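You operate a simulated robot arm through the tools that you are given. There is no shell and no other tool. Be economical: measure what you need, move in short steps, check, and stop when the job is done.

Carry out the task below with a simulated robot arm. There is one attempt and no reset: what you move stays moved.

Task
Plug the receiver in and test the printed number pad in the dock.
Fine: clamp it for the test; then open the clamp and lay the pad back on the bench.

The check looks at the end state, three seconds after you hand in, the way a careful person would. Anything else that was tipped, shoved, dropped, spilled or broken makes it a failure.

Robot
A 7-joint arm with a two-finger parallel gripper, fixed in place. Base frame: the origin is at the foot of the arm, x ahead of it, y to its left, z up. Lengths are in mm, angles in degrees, forces in N, time in s.
With the tool pointing down near the work surface it reaches from about 220 to 300 mm from the base axis. Its first joint turns from -66.0 to 66.0 degrees. Payload 2.5 kg.
Tool frame: the origin (TCP) lies between the finger pads and is the grasp point; the fingertips stand 23 mm ahead of it; z points along the fingers, y is the line along which they close. Largest opening 94 mm; finger width 38, thickness 10; the body of the gripper, 54 by 96 mm, starts 39 mm behind the TCP.
Orientation is told as [roll, pitch, yaw] about the base's x, y, z axes, in that order, counted from this pose: with the fingers straight down and closing along the base's y, the tool's x points along the base's -x, its y along +y and its z along -z.

Tools
- The arm moves only by the tool send_rows. Its argument "motion" is a list of rows, each an object of numbers (a shift or turn left out is 0, a gripper value left out holds the last): "grip": the closure, from 0 (fully open) to 1 (shut); "tx", "ty", "tz": the shift along the tool's x, y, z in units of 500 mm (1.0 is 500 mm); "wx", "wy", "wz": the turn, a rotation vector about the tool's x, y, z in units of 120 degrees (1.0 is 120 degrees). In form: [{"grip": .., "tx": .., "ty": .., "tz": .., "wx": .., "wy": .., "wz": ..}, ...]. A call has 1 to 20 rows; each row is the pose to reach, as a shift and turn from the pose commanded when the call began, along the tool's axes at that moment. A call with a number of a shift or a turn outside -1 to 1 is refused whole. A row lasts 0.2 s, in which the tool goes at most 50 mm and 8.6 degrees; a call with a longer step from one row to the next is refused whole, and so is a gripper value outside its range. Where a pose cannot be reached the arm comes as near as it can. A force on the tool above 70 N (or 10 N above the force at the start of the call, whichever is more), or a blocked arm, ends the call early, and 0.2 s more pass. Each finger travels about 108 mm/s and halts on what it meets, pressing with about 36 N; the grip force reading is that of the motor and also rises with nothing between the fingers. The clock runs only during rows and for 0.2 s after the last one: add rows that repeat a pose to give the fingers time. The reply holds the time, the measured pose of the TCP, the force on the tool along the base axes, the opening and the grip force, in the units named above and with some noise, and new pictures: "pictures" is both (left out), scene, wrist or none.
- Cameras (640 x 400 px; columns grow to the right, rows downward): "scene" is fixed at [122.3, -426.7, 515.2]; the picture's right is [0.73, -0.69, 0.00], its down [-0.55, -0.59, -0.59] and it looks along [0.41, 0.43, -0.81] (base axes); focal length 214 px, centre (320, 200). "wrist" rides on the gripper at [86, 16, -74] in the tool frame; the picture's right is [-0.18, 0.98, 0.00], its down [-0.58, -0.11, -0.81] and it looks along [-0.79, -0.15, 0.59] (tool axes); focal length 243 px, centre (320, 200). There is no depth. A picture from a camera that has moved, and an enlarged one, comes with that camera's place and axes in the base frame and with its lens.
- inspect(camera, box): a new picture of the part [left, top, right, bottom] of that camera's present view, enlarged. The clock stands still meanwhile.
- job_done(): hands the job in; it is judged then, once.

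Work in short steps. Places have to be worked out from the pictures, the camera data and where the tool is seen: move nearer, look again, correct. Check each grasp and each placing, and mend what went wrong. You have 120 turns and 170 pictures in all, those below and enlarged ones among them. Open the gripper and draw the arm clear of the work before you hand the job in, unless the task says otherwise; then end with one line.

The tools are called as a command line: name --argument value ..., lists and objects as JSON in quotes. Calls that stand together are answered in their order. send_rows: Moves the arm, as the interface text tells. Its arguments: {"type":"object","properties":{"motion":{"type":"array","items":{"type":"object","properties":{"grip":{"type":"number"},"tx":{"type":"number"},"ty":{"type":"number"},"tz":{"type":"number"},"wx":{"type":"number"},"wy":{"type":"number"},"wz":{"type":"number"}}}},"pictures":{"type":"string","enum":["both","scene","wrist","none"]}},"required":["motion"]} The other tools are called the same way: inspect (camera, box) takes an enlarged picture of a part of a camera's view; job_done () hands the job in.

At the start:

```text
t: 0.0
ee_pos: [416.8, -159.5, 339.9]
ee_rot: [0.0, -0.1, 0.1]
ft_force: [0.1, -0.8, -0.3]
width: 94.1
finger_force: 0.1
```

scene: 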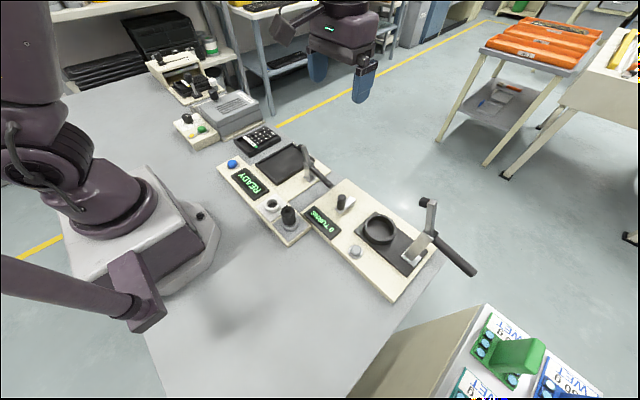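
wrist: 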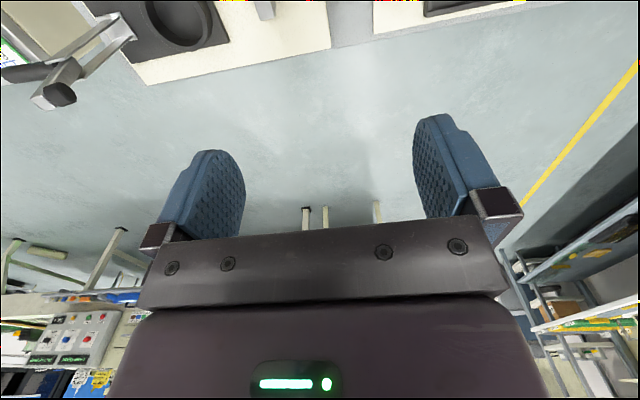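

I look at the bench closely before moving.

inspect --camera "scene" --box '[200, 110, 340, 250]'

inspect --camera "scene" --box '[290, 150, 490, 310]'

inspect --camera "scene" --box '[140, 40, 290, 160]'

```text
2.86 times, centred on (270, 180) of scene
camera zoom: at [122.3, -426.7, 515.2], right [0.73, -0.69, 0.0], down [-0.55, -0.59, -0.59], along [0.41, 0.43, -0.81], focal length 613 px, centre (463, 257)
```

zoom: 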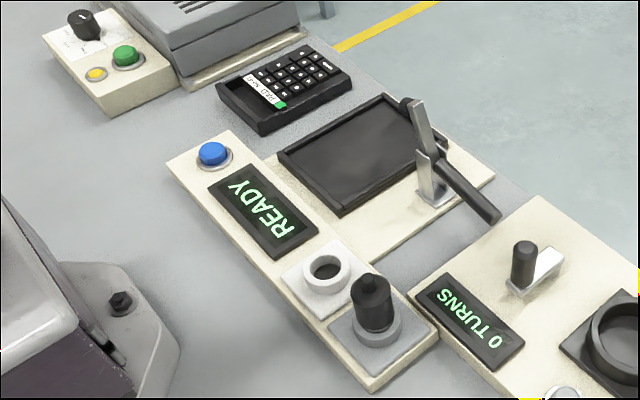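

```text
2.50 times, centred on (390, 230) of scene
camera zoom: at [122.3, -426.7, 515.2], right [0.73, -0.69, 0.0], down [-0.55, -0.59, -0.59], along [0.41, 0.43, -0.81], focal length 536 px, centre (145, 125)
```

zoom: 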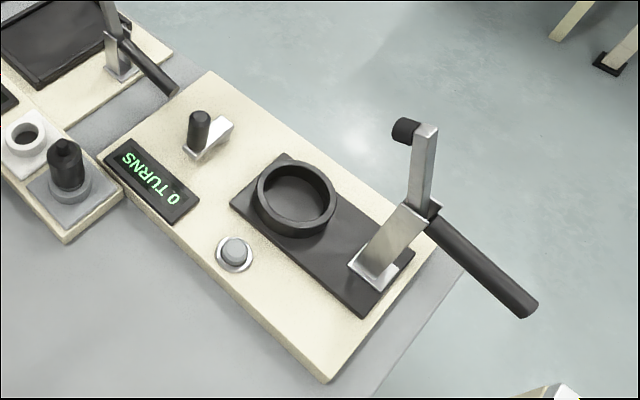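

```text
3.33 times, centred on (215, 100) of scene
camera zoom: at [122.3, -426.7, 515.2], right [0.73, -0.69, 0.0], down [-0.55, -0.59, -0.59], along [0.41, 0.43, -0.81], focal length 715 px, centre (670, 533)
```

zoom: 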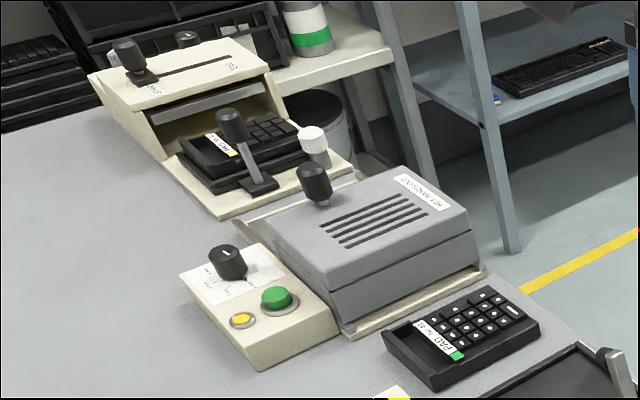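

The ring seen by both cameras triangulates to about (408, -343, 35). So the bench top is near z=0, not -440, and I'll trust that measurement. I move over the pad side and look with the wrist camera.

send_rows --motion '[{"tx": 0.03, "ty": 0.0775, "tz": 0.02, "grip": 0}, {"tx": 0.06, "ty": 0.155, "tz": 0.04}, {"tx": 0.09, "ty": 0.2325, "tz": 0.06}, {"tx": 0.12, "ty": 0.31, "tz": 0.08}, {"tx": 0.15, "ty": 0.3875, "tz": 0.1}, {"tx": 0.18, "ty": 0.465, "tz": 0.12}, {"tx": 0.21, "ty": 0.5425, "tz": 0.14}, {"tx": 0.234, "ty": 0.62, "tz": 0.16}]'

```text
t: 1.8
ee_pos: [299.1, 151.6, 261.5]
ee_rot: [-0.1, 0.1, -0.1]
ft_force: [-0.4, 0.0, 0.8]
width: 94.2
finger_force: 0.0
camera wrist: at [212.0, 167.5, 335.3], right [0.19, 0.98, 0.0], down [0.58, -0.11, 0.81], along [0.79, -0.15, -0.59], focal length 243 px, centre (320, 200)
```

scene: 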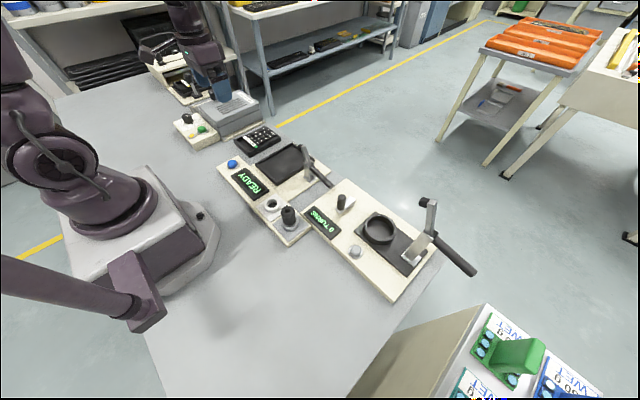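
wrist: 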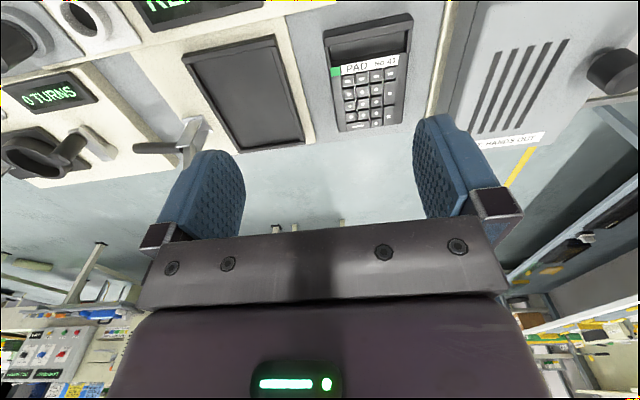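

The bench pad is labelled "PAD No 41". I zoom in on it and on the dock's receiver parts.

inspect --camera "wrist" --box '[170, 0, 450, 160]'

send_rows --motion '[{"tx": 0.04, "ty": 0.08}, {"tx": 0.08, "ty": 0.16}, {"tx": 0.12, "ty": 0.24}, {"tx": 0.16, "ty": 0.32}]' --pictures "wrist"

```text
2.29 times, centred on (310, 80) of wrist
camera zoom: at [212.0, 167.5, 335.3], right [0.19, 0.98, 0.0], down [0.58, -0.11, 0.81], along [0.79, -0.15, -0.59], focal length 555 px, centre (343, 474)
```

zoom: 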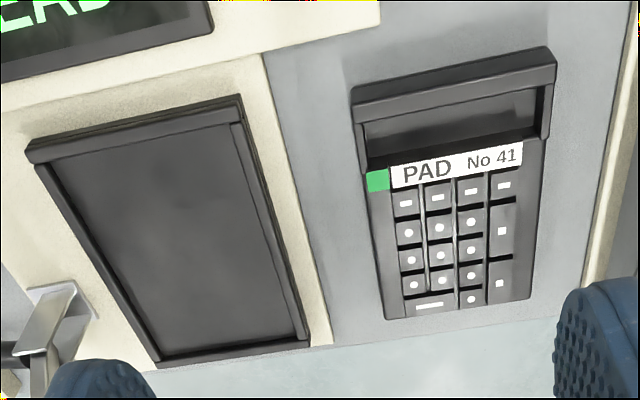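

```text
t: 2.8
ee_pos: [219.3, 310.5, 259.4]
ee_rot: [0.0, 0.0, -0.1]
ft_force: [0.6, 0.2, -0.8]
width: 93.8
finger_force: 0.1
camera wrist: at [132.2, 327.0, 334.6], right [0.19, 0.98, 0.0], down [0.58, -0.11, 0.81], along [0.79, -0.15, -0.59], focal length 243 px, centre (320, 200)
```

wrist: 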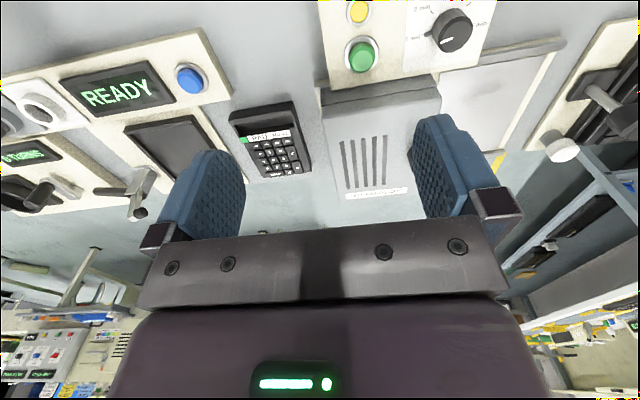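

I look further left at the pad in the print station, to be sure which pad counts as the "printed" one.

send_rows --motion '[{"ty": 0.08, "wz": 0.05}, {"ty": 0.16, "wz": 0.1}, {"ty": 0.2, "wz": 0.16}]' --pictures "wrist"

inspect --camera "wrist" --box '[400, 0, 640, 160]'

inspect --camera "scene" --box '[170, 60, 240, 105]'

```text
t: 3.6
ee_pos: [220.1, 410.5, 259.4]
ee_rot: [-0.2, 0.0, -19.3]
ft_force: [-0.2, 0.2, 0.1]
width: 94.1
finger_force: 0.0
camera wrist: at [142.6, 454.9, 334.5], right [0.5, 0.87, 0.0], down [0.51, -0.29, 0.81], along [0.7, -0.4, -0.59], focal length 243 px, centre (320, 200)
```

wrist: 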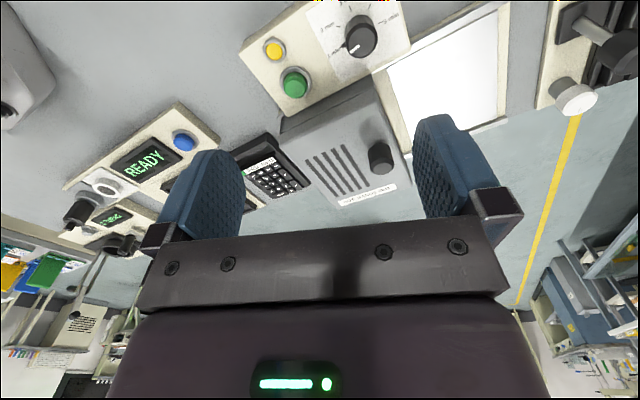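

```text
2.50 times, centred on (520, 80) of wrist
camera zoom: at [142.6, 454.9, 334.5], right [0.5, 0.87, 0.0], down [0.51, -0.29, 0.81], along [0.7, -0.4, -0.59], focal length 606 px, centre (-180, 500)
```

zoom: 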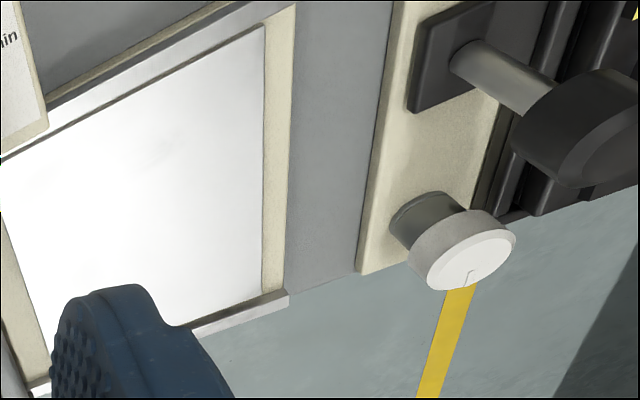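

```text
8.89 times, centred on (205, 82) of scene
camera zoom: at [122.3, -426.7, 515.2], right [0.73, -0.69, 0.0], down [-0.55, -0.59, -0.59], along [0.41, 0.43, -0.81], focal length 1906 px, centre (1342, 1244)
```

zoom: 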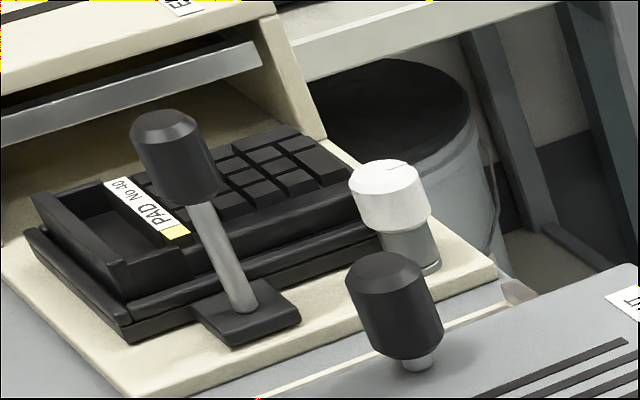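

Pad 40 in the print station has blank keys, so the printed pad is No 41, on the bench. Now I move over the dock to study the receiver and its socket.

send_rows --motion '[{"tx": -0.0322, "ty": -0.087, "wz": -0.015}, {"tx": -0.0644, "ty": -0.174, "wz": -0.03}, {"tx": -0.0965, "ty": -0.261, "wz": -0.045}, {"tx": -0.1287, "ty": -0.348, "wz": -0.06}, {"tx": -0.161, "ty": -0.435, "wz": -0.075}, {"tx": -0.193, "ty": -0.522, "wz": -0.09}, {"tx": -0.225, "ty": -0.609, "wz": -0.105}, {"tx": -0.2575, "ty": -0.696, "wz": -0.12}, {"tx": -0.29, "ty": -0.783, "wz": -0.135}, {"tx": -0.322, "ty": -0.87, "wz": -0.15}, {"tx": -0.354, "ty": -0.957, "wz": -0.16}]' --pictures "wrist"

inspect --camera "wrist" --box '[200, 0, 440, 150]'

```text
t: 6.0
ee_pos: [229.1, -100.6, 257.8]
ee_rot: [0.0, 0.1, 0.0]
ft_force: [0.0, -0.3, -0.5]
width: 94.2
finger_force: 0.0
camera wrist: at [142.0, -84.2, 333.8], right [0.18, 0.98, 0.0], down [0.58, -0.11, 0.81], along [0.79, -0.15, -0.59], focal length 243 px, centre (320, 200)
```

wrist: 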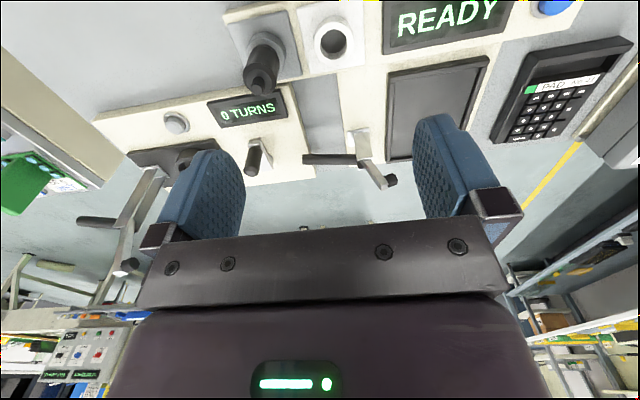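

```text
2.67 times, centred on (320, 75) of wrist
camera zoom: at [142.0, -84.2, 333.8], right [0.18, 0.98, 0.0], down [0.58, -0.11, 0.81], along [0.79, -0.15, -0.59], focal length 647 px, centre (320, 533)
```

zoom: 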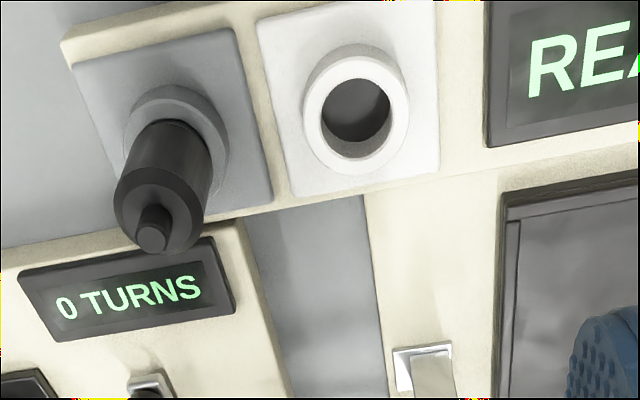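

By both cameras the white socket ring is at about (259, -91, top 30). The black receiver stands in the grey holder at about (260, -172, top 92). I move above the receiver.

send_rows --motion '[{"tx": -0.02, "ty": -0.048, "tz": 0.058}, {"tx": -0.041, "ty": -0.095, "tz": 0.116}, {"tx": -0.062, "ty": -0.143, "tz": 0.17}]'

inspect --camera "scene" --box '[220, 130, 360, 250]'

```text
t: 6.8
ee_pos: [261.6, -170.9, 175.0]
ee_rot: [0.0, 0.1, 0.0]
ft_force: [-0.8, -0.2, -0.6]
width: 93.8
finger_force: 0.1
camera wrist: at [173.5, -155.2, 249.6], right [0.18, 0.98, 0.0], down [0.58, -0.11, 0.81], along [0.79, -0.15, -0.59], focal length 243 px, centre (320, 200)
```

scene: 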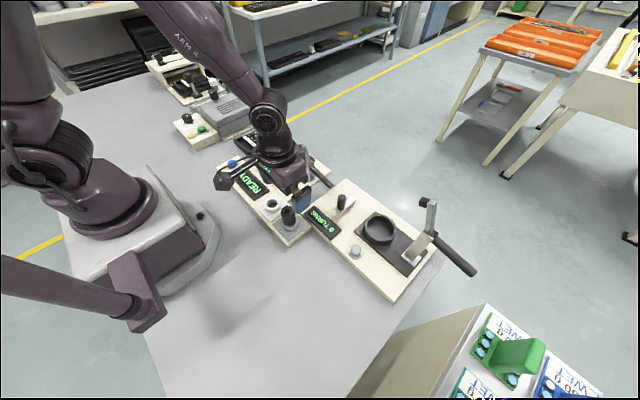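
wrist: 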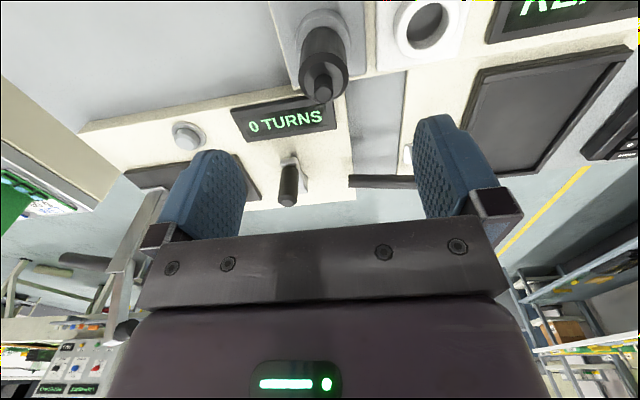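

```text
3.33 times, centred on (290, 190) of scene
camera zoom: at [122.3, -426.6, 515.2], right [0.73, -0.69, 0.0], down [-0.55, -0.59, -0.59], along [0.41, 0.43, -0.81], focal length 715 px, centre (420, 233)
```

zoom: 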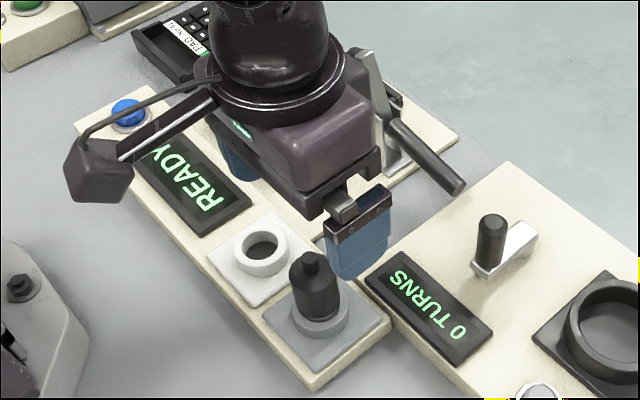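

The receiver's tip is at column 324, row 90, which puts it almost exactly below the TCP (about 3 mm to +y). I partly close the fingers and descend to z≈64 around the body.

send_rows --motion '[{"ty": 0.006, "tz": 0.06, "grip": 0.33}, {"ty": 0.006, "tz": 0.12}, {"ty": 0.006, "tz": 0.18}, {"ty": 0.006, "tz": 0.222}, {"ty": 0.006, "tz": 0.222}]'

inspect --camera "scene" --box '[220, 150, 360, 250]'

```text
t: 8.0
ee_pos: [260.8, -167.4, 63.7]
ee_rot: [0.1, 0.0, 0.0]
ft_force: [0.5, 0.3, -0.3]
width: 63.2
finger_force: 0.0
camera wrist: at [173.4, -152.4, 139.0], right [0.18, 0.98, 0.0], down [0.58, -0.11, 0.81], along [0.79, -0.15, -0.59], focal length 243 px, centre (320, 200)
```

scene: 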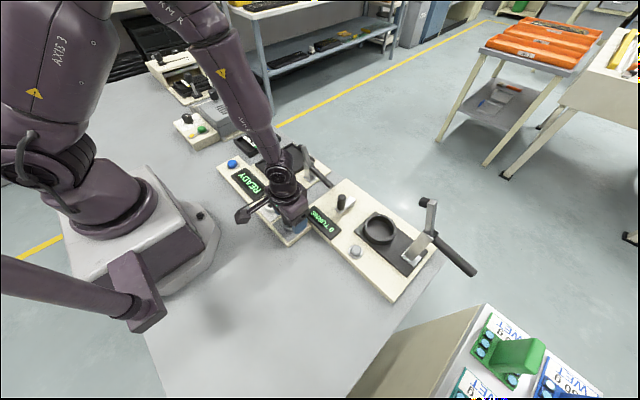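
wrist: 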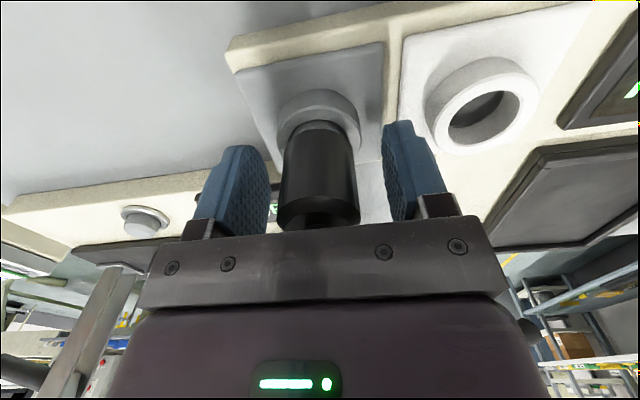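

```text
4.00 times, centred on (290, 200) of scene
camera zoom: at [122.4, -426.7, 515.2], right [0.73, -0.69, 0.0], down [-0.55, -0.59, -0.59], along [0.41, 0.43, -0.81], focal length 858 px, centre (440, 200)
```

zoom: 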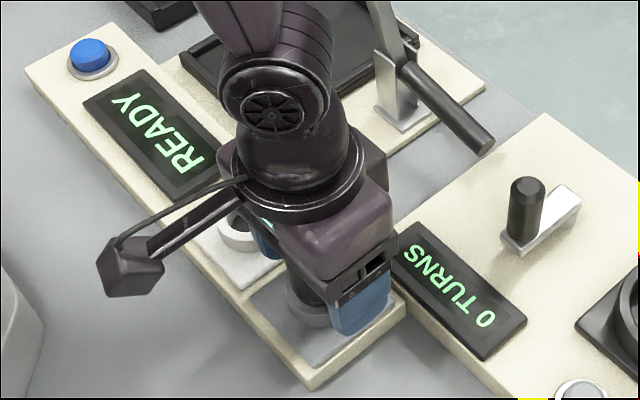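

The receiver stands centred between the fingers. I close on it and lift slowly.

send_rows --motion '[{"grip": 1}, {}, {}, {"tz": -0.02}, {"tz": -0.05}, {"tz": -0.09}, {"tz": -0.14}]' --pictures "wrist"

```text
t: 9.6
ee_pos: [260.5, -168.7, 135.4]
ee_rot: [0.0, 0.1, 0.0]
ft_force: [-0.8, -0.2, -0.6]
width: 33.1
finger_force: 36.0
camera wrist: at [173.5, -151.9, 209.6], right [0.18, 0.98, 0.0], down [0.58, -0.11, 0.81], along [0.79, -0.15, -0.59], focal length 243 px, centre (320, 200)
```

wrist: 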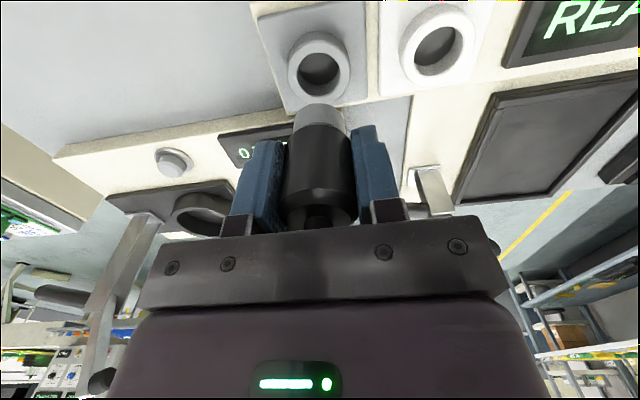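

The receiver came out cleanly with a grey plug below. I zoom on both rings to measure the offset between holder and socket.

inspect --camera "wrist" --box '[270, 0, 490, 137]'

inspect --camera "scene" --box '[250, 180, 330, 240]'

```text
2.91 times, centred on (380, 68) of wrist
camera zoom: at [173.5, -151.9, 209.6], right [0.18, 0.98, 0.0], down [0.58, -0.11, 0.81], along [0.79, -0.15, -0.59], focal length 706 px, centre (146, 582)
```

zoom: 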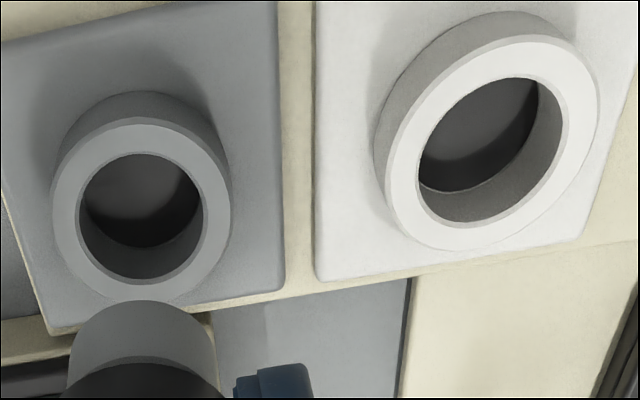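

```text
6.67 times, centred on (290, 210) of scene
camera zoom: at [122.4, -426.7, 515.2], right [0.73, -0.69, 0.0], down [-0.55, -0.59, -0.59], along [0.41, 0.43, -0.81], focal length 1430 px, centre (520, 133)
```

zoom: 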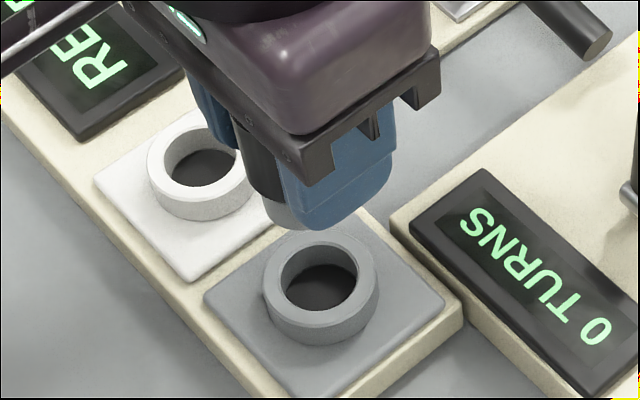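

The holder matches at (261, -168.5, top 29) and the socket comes out at about (261, -85.5), an 83 mm shift in y. I move over the socket and check alignment.

send_rows --motion '[{"ty": 0.06}, {"ty": 0.12}, {"ty": 0.167}, {"ty": 0.167, "tz": 0.04}, {"ty": 0.167, "tz": 0.06}]' --pictures "none"

inspect --camera "wrist" --box '[240, 0, 420, 240]'

inspect --camera "scene" --box '[240, 160, 320, 240]'

```text
t: 10.8
ee_pos: [261.8, -84.4, 104.2]
ee_rot: [0.0, -0.1, -0.2]
ft_force: [1.0, 0.5, 0.1]
width: 33.1
finger_force: 36.0
```

```text
1.67 times, centred on (330, 120) of wrist
camera zoom: at [174.0, -68.4, 179.0], right [0.18, 0.98, 0.0], down [0.58, -0.11, 0.81], along [0.79, -0.15, -0.59], focal length 404 px, centre (303, 333)
```

zoom: 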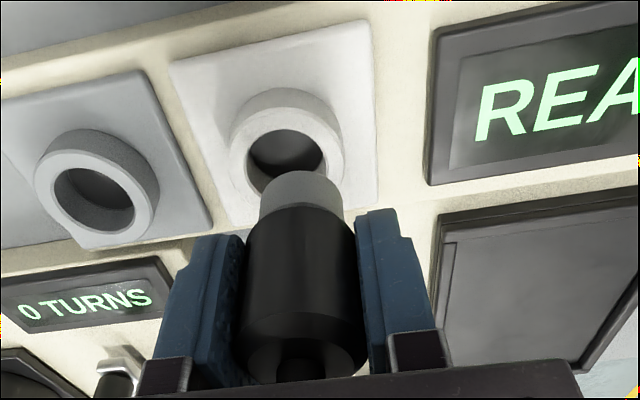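

```text
5.00 times, centred on (280, 200) of scene
camera zoom: at [122.4, -426.7, 515.2], right [0.73, -0.69, 0.0], down [-0.55, -0.59, -0.59], along [0.41, 0.43, -0.81], focal length 1072 px, centre (520, 200)
```

zoom: 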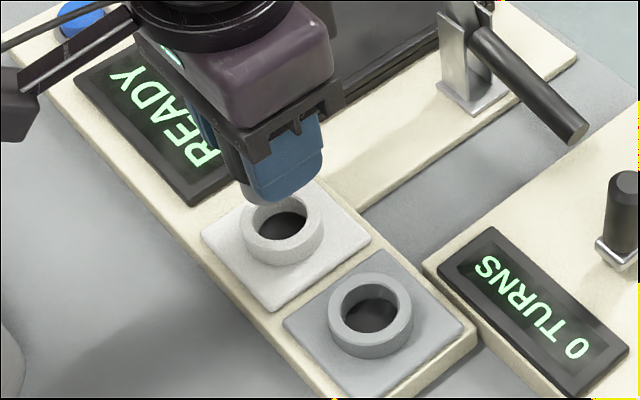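

In the wrist view the ring sits about 16 zoom-px left of the plug's vertical line, so I'm about 6 mm too far in +y. I correct that and look again.

send_rows --motion '[{"ty": -0.012}, {"ty": -0.012}]' --pictures "none"

inspect --camera "wrist" --box '[240, 20, 400, 120]'

inspect --camera "scene" --box '[252, 185, 300, 215]'

```text
t: 11.4
ee_pos: [262.2, -92.3, 103.4]
ee_rot: [0.0, -0.1, 0.1]
ft_force: [0.4, 1.1, 0.0]
width: 32.9
finger_force: 36.4
```

```text
4.00 times, centred on (320, 70) of wrist
camera zoom: at [173.9, -74.7, 179.4], right [0.18, 0.98, 0.0], down [0.58, -0.11, 0.81], along [0.79, -0.15, -0.59], focal length 970 px, centre (320, 720)
```

zoom: 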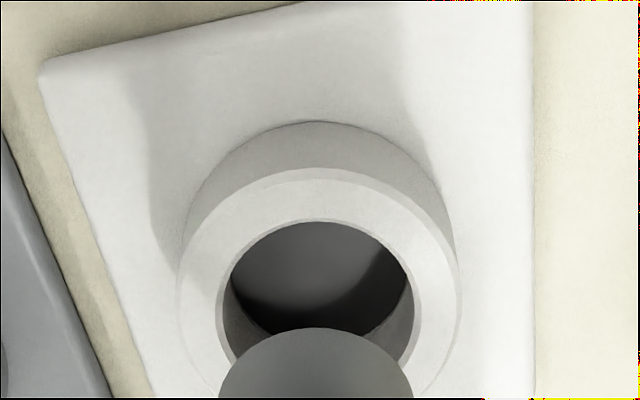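

```text
13.33 times, centred on (276, 200) of scene
camera zoom: at [122.4, -426.7, 515.2], right [0.73, -0.69, 0.0], down [-0.55, -0.59, -0.59], along [0.41, 0.43, -0.81], focal length 2860 px, centre (907, 200)
```

zoom: 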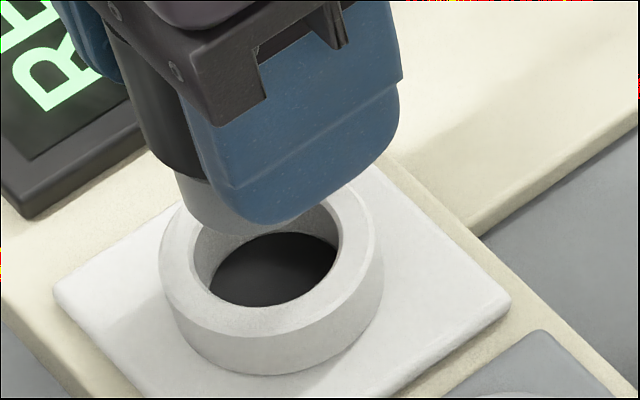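

The plug is now within about 0.5 mm in y, and comparing with the holder, x needs about +0.8 mm. I apply that, descend to just above the rim, and check.

send_rows --motion '[{"tx": -0.0016, "ty": 0.001, "tz": 0.015}, {"tx": -0.0016, "ty": 0.001, "tz": 0.028}, {"tx": -0.0016, "ty": 0.001, "tz": 0.028}]' --pictures "none"

inspect --camera "wrist" --box '[240, 20, 400, 120]'

inspect --camera "scene" --box '[252, 185, 300, 215]'

```text
t: 12.2
ee_pos: [262.6, -89.9, 90.3]
ee_rot: [0.0, 0.0, -0.1]
ft_force: [-0.4, 0.5, -0.6]
width: 33.1
finger_force: 35.7
```

```text
4.00 times, centred on (320, 70) of wrist
camera zoom: at [174.5, -73.7, 165.0], right [0.18, 0.98, 0.0], down [0.58, -0.11, 0.81], along [0.79, -0.15, -0.59], focal length 970 px, centre (320, 720)
```

zoom: 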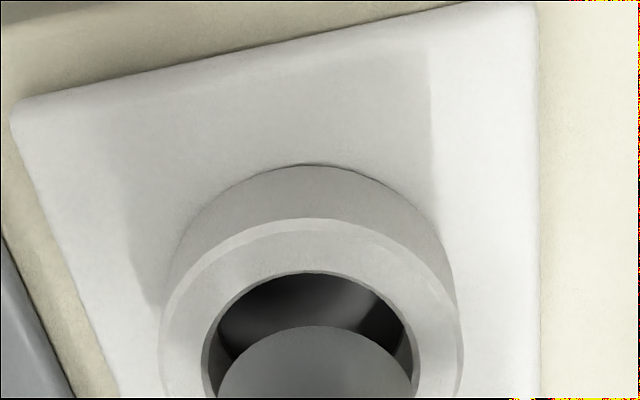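

```text
13.33 times, centred on (276, 200) of scene
camera zoom: at [122.4, -426.7, 515.2], right [0.73, -0.69, 0.0], down [-0.55, -0.59, -0.59], along [0.41, 0.43, -0.81], focal length 2860 px, centre (907, 200)
```

zoom: 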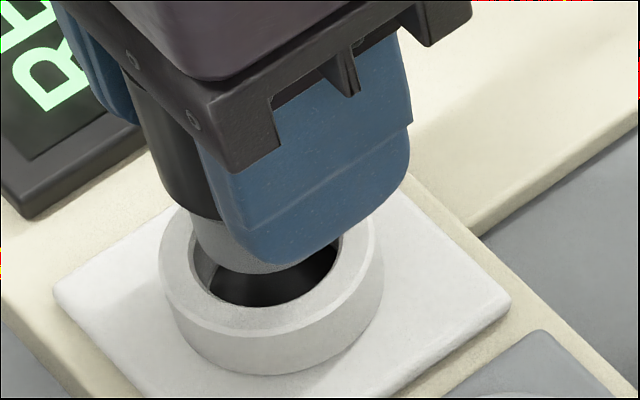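

Tip is about 12 mm above the rim; the ring is about 1 mm toward -y of the plug. I make a fine correction and descend to just above the rim.

send_rows --motion '[{"tx": -0.001, "ty": -0.0018, "tz": 0.01}, {"tx": -0.001, "ty": -0.0018, "tz": 0.02}, {"tx": -0.001, "ty": -0.0018, "tz": 0.02}]' --pictures "none"

inspect --camera "wrist" --box '[240, 50, 400, 150]'

inspect --camera "scene" --box '[252, 185, 300, 215]'

```text
t: 13.0
ee_pos: [264.2, -91.7, 79.9]
ee_rot: [-0.1, -0.1, 0.0]
ft_force: [0.9, 2.6, 14.1]
width: 32.9
finger_force: 36.1
```

```text
4.00 times, centred on (320, 100) of wrist
camera zoom: at [175.5, -74.7, 155.0], right [0.18, 0.98, 0.0], down [0.58, -0.11, 0.81], along [0.79, -0.15, -0.59], focal length 970 px, centre (320, 600)
```

zoom: 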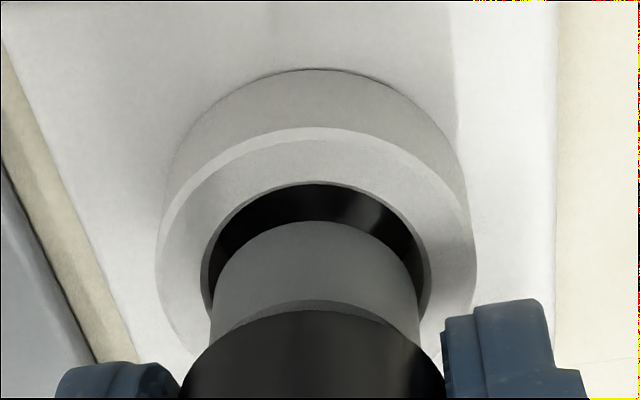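

```text
13.33 times, centred on (276, 200) of scene
camera zoom: at [122.3, -426.7, 515.2], right [0.73, -0.69, 0.0], down [-0.55, -0.59, -0.59], along [0.41, 0.43, -0.81], focal length 2860 px, centre (907, 200)
```

zoom: 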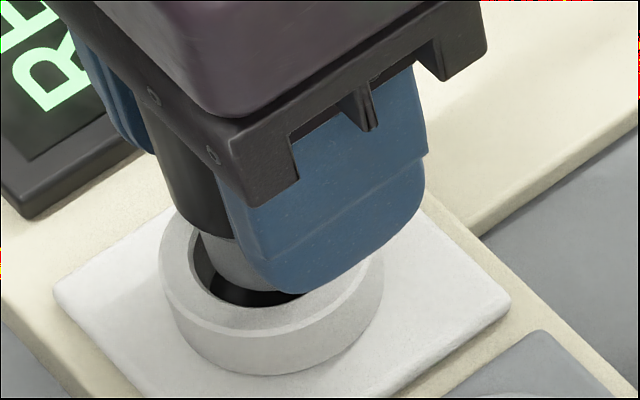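

Contact of 14 N: the plug rests on the far rim, and the visible gap on the near side says I'm about 4–4.5 mm too far in +x. I raise a little, shift back, and re-check.

send_rows --motion '[{"tz": -0.006}, {"tx": 0.0085, "tz": -0.006}, {"tx": 0.0085, "tz": -0.005}]' --pictures "none"

inspect --camera "wrist" --box '[240, 50, 400, 150]'

inspect --camera "scene" --box '[252, 185, 300, 215]'

```text
t: 13.8
ee_pos: [258.3, -90.7, 83.2]
ee_rot: [0.0, -0.1, 0.0]
ft_force: [-0.6, 0.1, -1.2]
width: 32.8
finger_force: 36.5
```

```text
4.00 times, centred on (320, 100) of wrist
camera zoom: at [170.9, -74.6, 157.6], right [0.18, 0.98, 0.0], down [0.58, -0.11, 0.81], along [0.79, -0.15, -0.59], focal length 970 px, centre (320, 600)
```

zoom: 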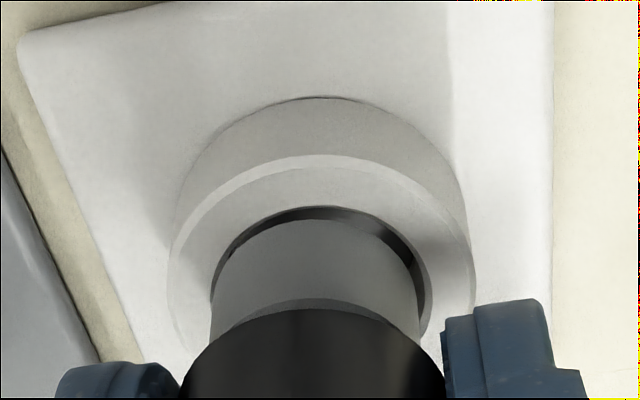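

```text
13.33 times, centred on (276, 200) of scene
camera zoom: at [122.4, -426.7, 515.2], right [0.73, -0.69, 0.0], down [-0.55, -0.59, -0.59], along [0.41, 0.43, -0.81], focal length 2860 px, centre (907, 200)
```

zoom: 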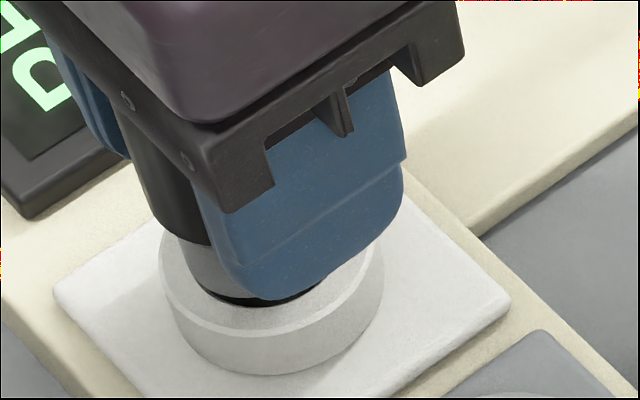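

Now the near gap is about 0, so the plug should go about +1.2 mm in x and +0.5 mm in y. I apply that and push down gently.

send_rows --motion '[{"tx": -0.0024, "ty": 0.001}, {"tx": -0.0024, "ty": 0.001, "tz": 0.006}, {"tx": -0.0024, "ty": 0.001, "tz": 0.012}, {"tx": -0.0024, "ty": 0.001, "tz": 0.018}]' --pictures "none"

inspect --camera "wrist" --box '[240, 50, 400, 150]'

```text
t: 14.8
ee_pos: [261.1, -90.0, 74.1]
ee_rot: [-0.1, -0.3, 0.0]
ft_force: [5.6, 1.8, 27.0]
width: 33.3
finger_force: 35.8
```

```text
4.00 times, centred on (320, 100) of wrist
camera zoom: at [173.4, -74.4, 148.5], right [0.18, 0.98, 0.0], down [0.58, -0.11, 0.81], along [0.8, -0.15, -0.59], focal length 970 px, centre (320, 600)
```

zoom: 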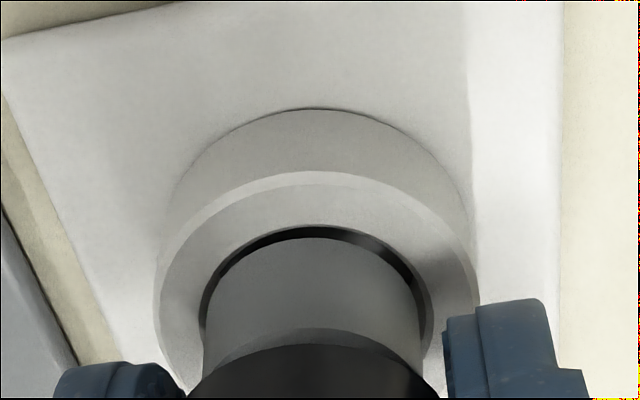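

The force is up to 27 N and the plug slid up a few mm in the grip, still catching the far rim. The gap says about 0.8 mm too far in +x. I lift off, shift back and look.

send_rows --motion '[{"tz": -0.01}, {"tz": -0.016, "tx": 0.0016}, {"tz": -0.016, "tx": 0.0016}]' --pictures "none"

inspect --camera "wrist" --box '[240, 50, 400, 150]'

inspect --camera "scene" --box '[252, 185, 300, 215]'

```text
t: 15.6
ee_pos: [259.3, -89.0, 81.9]
ee_rot: [-0.1, 0.0, -0.1]
ft_force: [-0.4, 0.9, -0.5]
width: 33.1
finger_force: 35.9
```

```text
4.00 times, centred on (320, 100) of wrist
camera zoom: at [170.8, -73.9, 156.6], right [0.18, 0.98, 0.0], down [0.58, -0.11, 0.81], along [0.79, -0.15, -0.59], focal length 970 px, centre (320, 600)
```

zoom: 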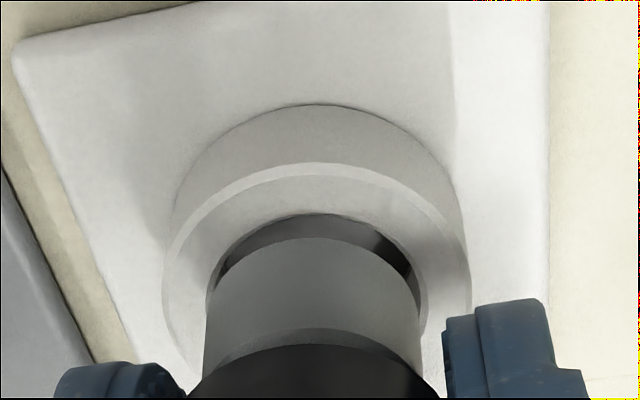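

```text
13.33 times, centred on (276, 200) of scene
camera zoom: at [122.4, -426.7, 515.2], right [0.73, -0.69, 0.0], down [-0.55, -0.59, -0.59], along [0.41, 0.43, -0.81], focal length 2860 px, centre (907, 200)
```

zoom: 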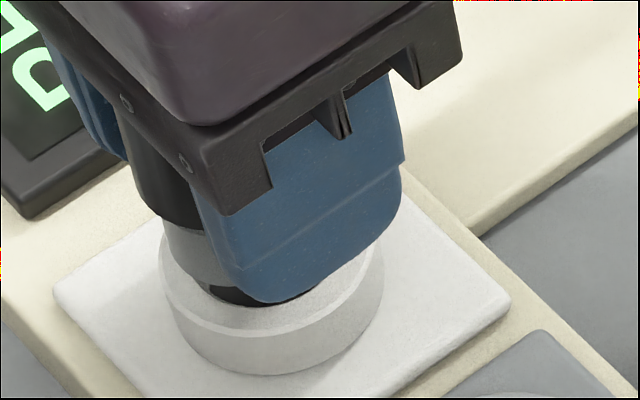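

The plug slid about 3 mm up in the grip per contact, and its tip is now about 8 mm above the rim. I trim by +1.0 mm in x and +0.8 mm in y, then descend slowly, watching the force.

send_rows --motion '[{"tx": -0.002, "ty": 0.0016}, {"tx": -0.002, "ty": 0.0016, "tz": 0.004}, {"tx": -0.002, "ty": 0.0016, "tz": 0.008}, {"tx": -0.002, "ty": 0.0016, "tz": 0.011}, {"tx": -0.002, "ty": 0.0016, "tz": 0.013}]' --pictures "none"

inspect --camera "wrist" --box '[240, 50, 400, 150]'

inspect --camera "scene" --box '[252, 185, 300, 215]'

```text
t: 16.8
ee_pos: [258.3, -88.2, 73.6]
ee_rot: [0.0, 0.1, 0.1]
ft_force: [0.4, -0.1, -0.2]
width: 33.1
finger_force: 36.3
```

```text
4.00 times, centred on (320, 100) of wrist
camera zoom: at [171.8, -73.3, 150.0], right [0.18, 0.98, 0.0], down [0.58, -0.11, 0.81], along [0.79, -0.15, -0.59], focal length 970 px, centre (320, 600)
```

zoom: 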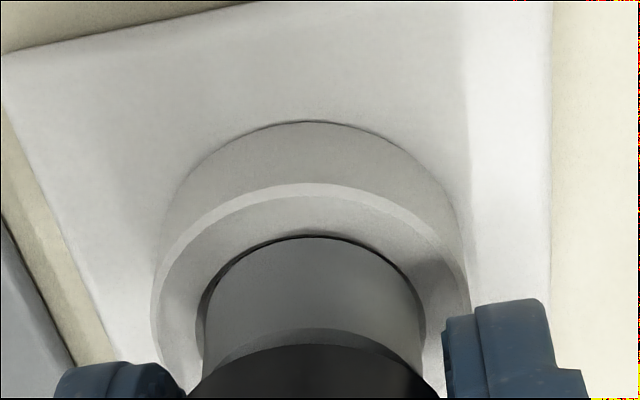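

```text
13.33 times, centred on (276, 200) of scene
camera zoom: at [122.4, -426.7, 515.2], right [0.73, -0.69, 0.0], down [-0.55, -0.59, -0.59], along [0.41, 0.43, -0.81], focal length 2860 px, centre (907, 200)
```

zoom: 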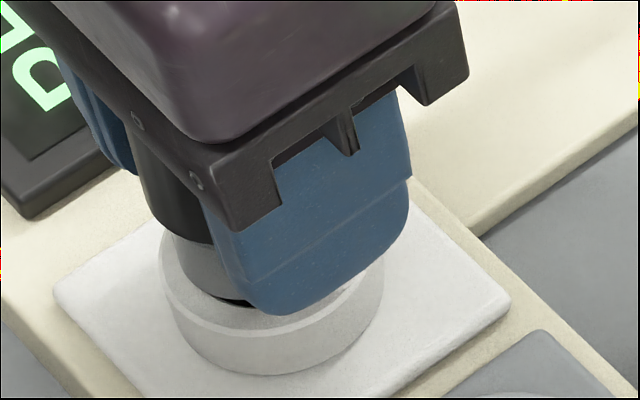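

No contact force yet, and the plug looks concentric with the hole. I go on down in small steps.

send_rows --motion '[{"tz": 0.003}, {"tz": 0.006}, {"tz": 0.008}]' --pictures "none"

inspect --camera "wrist" --box '[240, 50, 400, 150]'

inspect --camera "scene" --box '[252, 185, 300, 215]'

```text
t: 17.6
ee_pos: [259.1, -89.0, 70.6]
ee_rot: [0.1, -0.1, 0.1]
ft_force: [-1.0, 3.2, 27.7]
width: 33.7
finger_force: 35.9
```

```text
4.00 times, centred on (320, 100) of wrist
camera zoom: at [172.4, -73.6, 146.1], right [0.18, 0.98, 0.0], down [0.58, -0.11, 0.81], along [0.79, -0.15, -0.59], focal length 970 px, centre (320, 600)
```

zoom: 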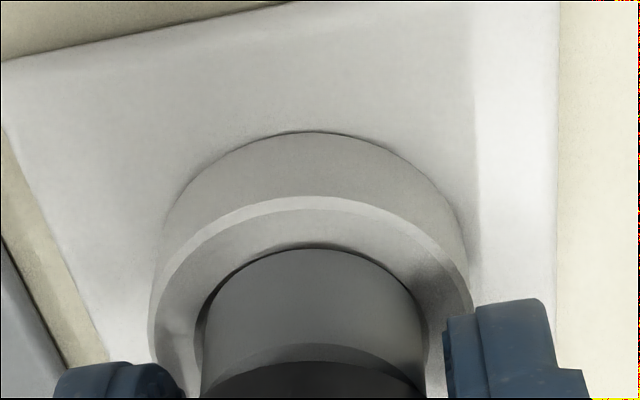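

```text
13.33 times, centred on (276, 200) of scene
camera zoom: at [122.3, -426.6, 515.2], right [0.73, -0.69, 0.0], down [-0.55, -0.59, -0.59], along [0.41, 0.43, -0.81], focal length 2860 px, centre (907, 200)
```

zoom: 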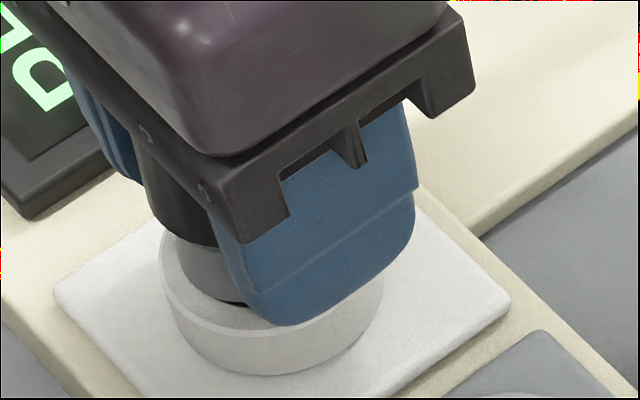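

The plug tip touches the rim again. The scene view shows a crescent of hole on the (-x, -y) side, so I ease off, shift mainly -y, and press again.

send_rows --motion '[{"tz": -0.006}, {"tz": -0.006, "tx": 0.0006, "ty": -0.0014}, {"tx": 0.0006, "ty": -0.0014, "tz": -0.002}, {"tx": 0.0006, "ty": -0.0014, "tz": 0.001}]' --pictures "none"

inspect --camera "wrist" --box '[240, 50, 400, 150]'

inspect --camera "scene" --box '[252, 185, 300, 215]'

```text
t: 18.6
ee_pos: [259.7, -90.5, 70.9]
ee_rot: [0.0, 0.0, 0.0]
ft_force: [-6.1, 1.6, 24.3]
width: 33.5
finger_force: 35.7
```

```text
4.00 times, centred on (320, 100) of wrist
camera zoom: at [171.6, -74.2, 146.4], right [0.18, 0.98, 0.0], down [0.58, -0.11, 0.81], along [0.79, -0.15, -0.59], focal length 970 px, centre (320, 600)
```

zoom: 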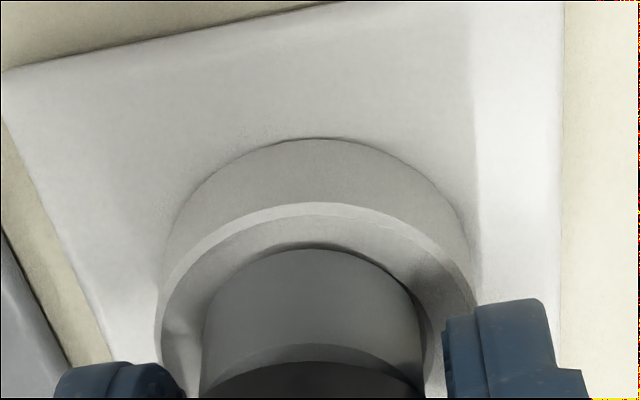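

```text
13.33 times, centred on (276, 200) of scene
camera zoom: at [122.3, -426.6, 515.2], right [0.73, -0.69, 0.0], down [-0.55, -0.59, -0.59], along [0.41, 0.43, -0.81], focal length 2860 px, centre (907, 200)
```

zoom: 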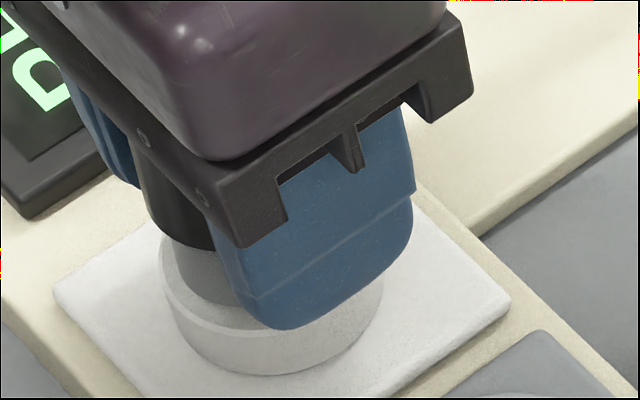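

Now slightly over-corrected: the crescent is on the +y side. I ease off, go back half the shift, and press again.

send_rows --motion '[{"tz": -0.006}, {"tz": -0.006, "tx": 0.0, "ty": 0.0008}, {"tx": 0.0, "ty": 0.0008, "tz": -0.001}, {"tx": 0.0, "ty": 0.0008, "tz": 0.002}, {"tx": 0.0, "ty": 0.0008, "tz": 0.004}]' --pictures "none"

inspect --camera "wrist" --box '[240, 50, 400, 150]'

inspect --camera "scene" --box '[252, 185, 300, 215]'

```text
t: 19.8
ee_pos: [259.5, -88.3, 69.0]
ee_rot: [-0.1, -0.1, -0.1]
ft_force: [-2.5, 3.5, 27.8]
width: 33.3
finger_force: 35.8
```

```text
4.00 times, centred on (320, 100) of wrist
camera zoom: at [172.4, -74.0, 143.8], right [0.18, 0.98, 0.0], down [0.58, -0.11, 0.81], along [0.79, -0.15, -0.59], focal length 970 px, centre (320, 600)
```

zoom: 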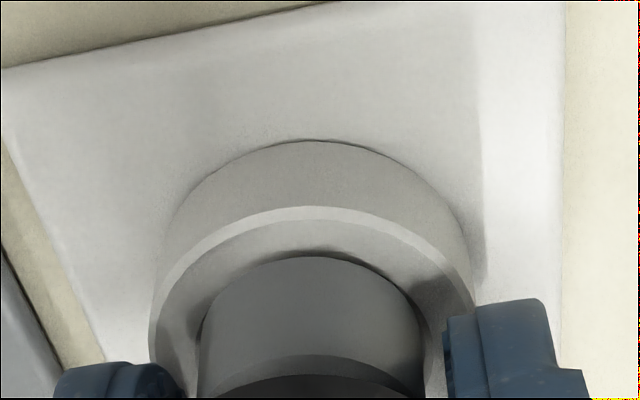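

```text
13.33 times, centred on (276, 200) of scene
camera zoom: at [122.3, -426.6, 515.2], right [0.73, -0.69, 0.0], down [-0.55, -0.59, -0.59], along [0.41, 0.43, -0.81], focal length 2860 px, centre (907, 200)
```

zoom: 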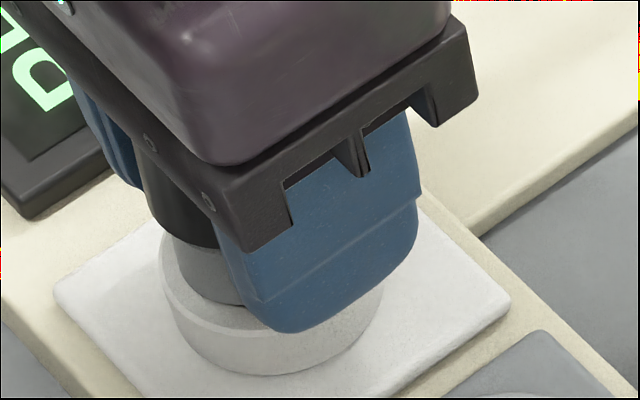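

Still resting on the rim. I zoom in hard to see where the gap is.

inspect --camera "wrist" --box '[280, 98, 360, 148]'

inspect --camera "scene" --box '[260, 196, 284, 211]'

```text
8.00 times, centred on (320, 123) of wrist
camera zoom: at [172.4, -74.0, 143.8], right [0.18, 0.98, 0.0], down [0.58, -0.11, 0.81], along [0.79, -0.15, -0.59], focal length 1941 px, centre (320, 816)
```

zoom: 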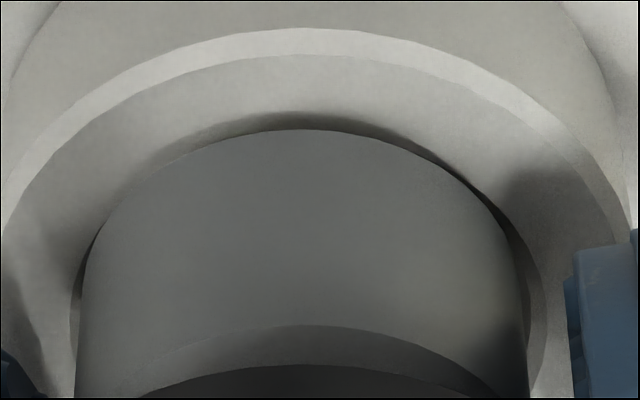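

```text
16.00 times, centred on (272, 204) of scene
camera zoom: at [122.3, -426.6, 515.2], right [0.73, -0.69, 0.0], down [-0.55, -0.59, -0.59], along [0.41, 0.43, -0.81], focal length 3432 px, centre (1088, 144)
```

zoom: 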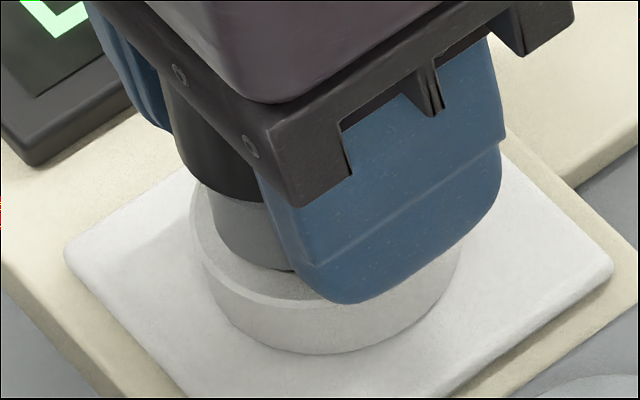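

The zoom shows the plug overlapping the near rim (too far -x by about 1.3 mm) and slightly -y. I ease off, shift +x 1.3 and +y 0.3, and press again.

send_rows --motion '[{"tz": -0.006}, {"tz": -0.006, "tx": -0.0026, "ty": 0.0006}, {"tx": -0.0026, "ty": 0.0006, "tz": -0.001}, {"tx": -0.0026, "ty": 0.0006, "tz": 0.002}, {"tx": -0.0026, "ty": 0.0006, "tz": 0.004}]' --pictures "none"

inspect --camera "wrist" --box '[280, 98, 360, 148]'

inspect --camera "scene" --box '[260, 196, 284, 211]'

```text
t: 21.0
ee_pos: [260.5, -90.7, 66.6]
ee_rot: [-0.1, -0.2, 0.0]
ft_force: [-6.4, 3.0, 56.0]
width: 33.3
finger_force: 35.8
```

```text
8.00 times, centred on (320, 123) of wrist
camera zoom: at [173.5, -73.7, 142.3], right [0.18, 0.98, 0.0], down [0.58, -0.11, 0.81], along [0.79, -0.15, -0.59], focal length 1941 px, centre (320, 816)
```

zoom: 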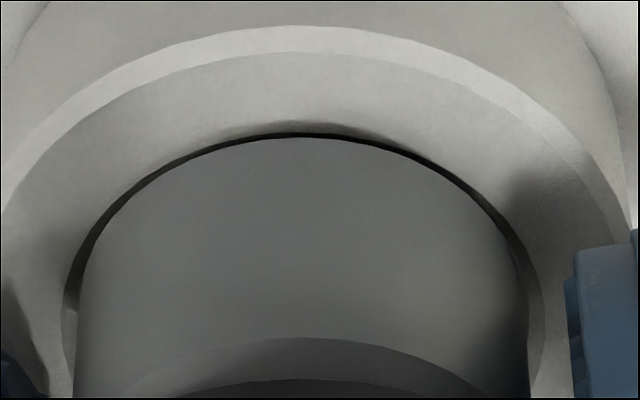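

```text
16.00 times, centred on (272, 204) of scene
camera zoom: at [122.2, -426.6, 515.3], right [0.73, -0.69, 0.0], down [-0.55, -0.59, -0.59], along [0.41, 0.43, -0.81], focal length 3432 px, centre (1088, 144)
```

zoom: 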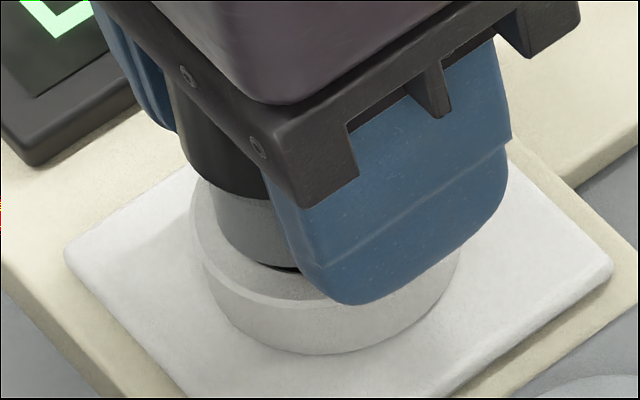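

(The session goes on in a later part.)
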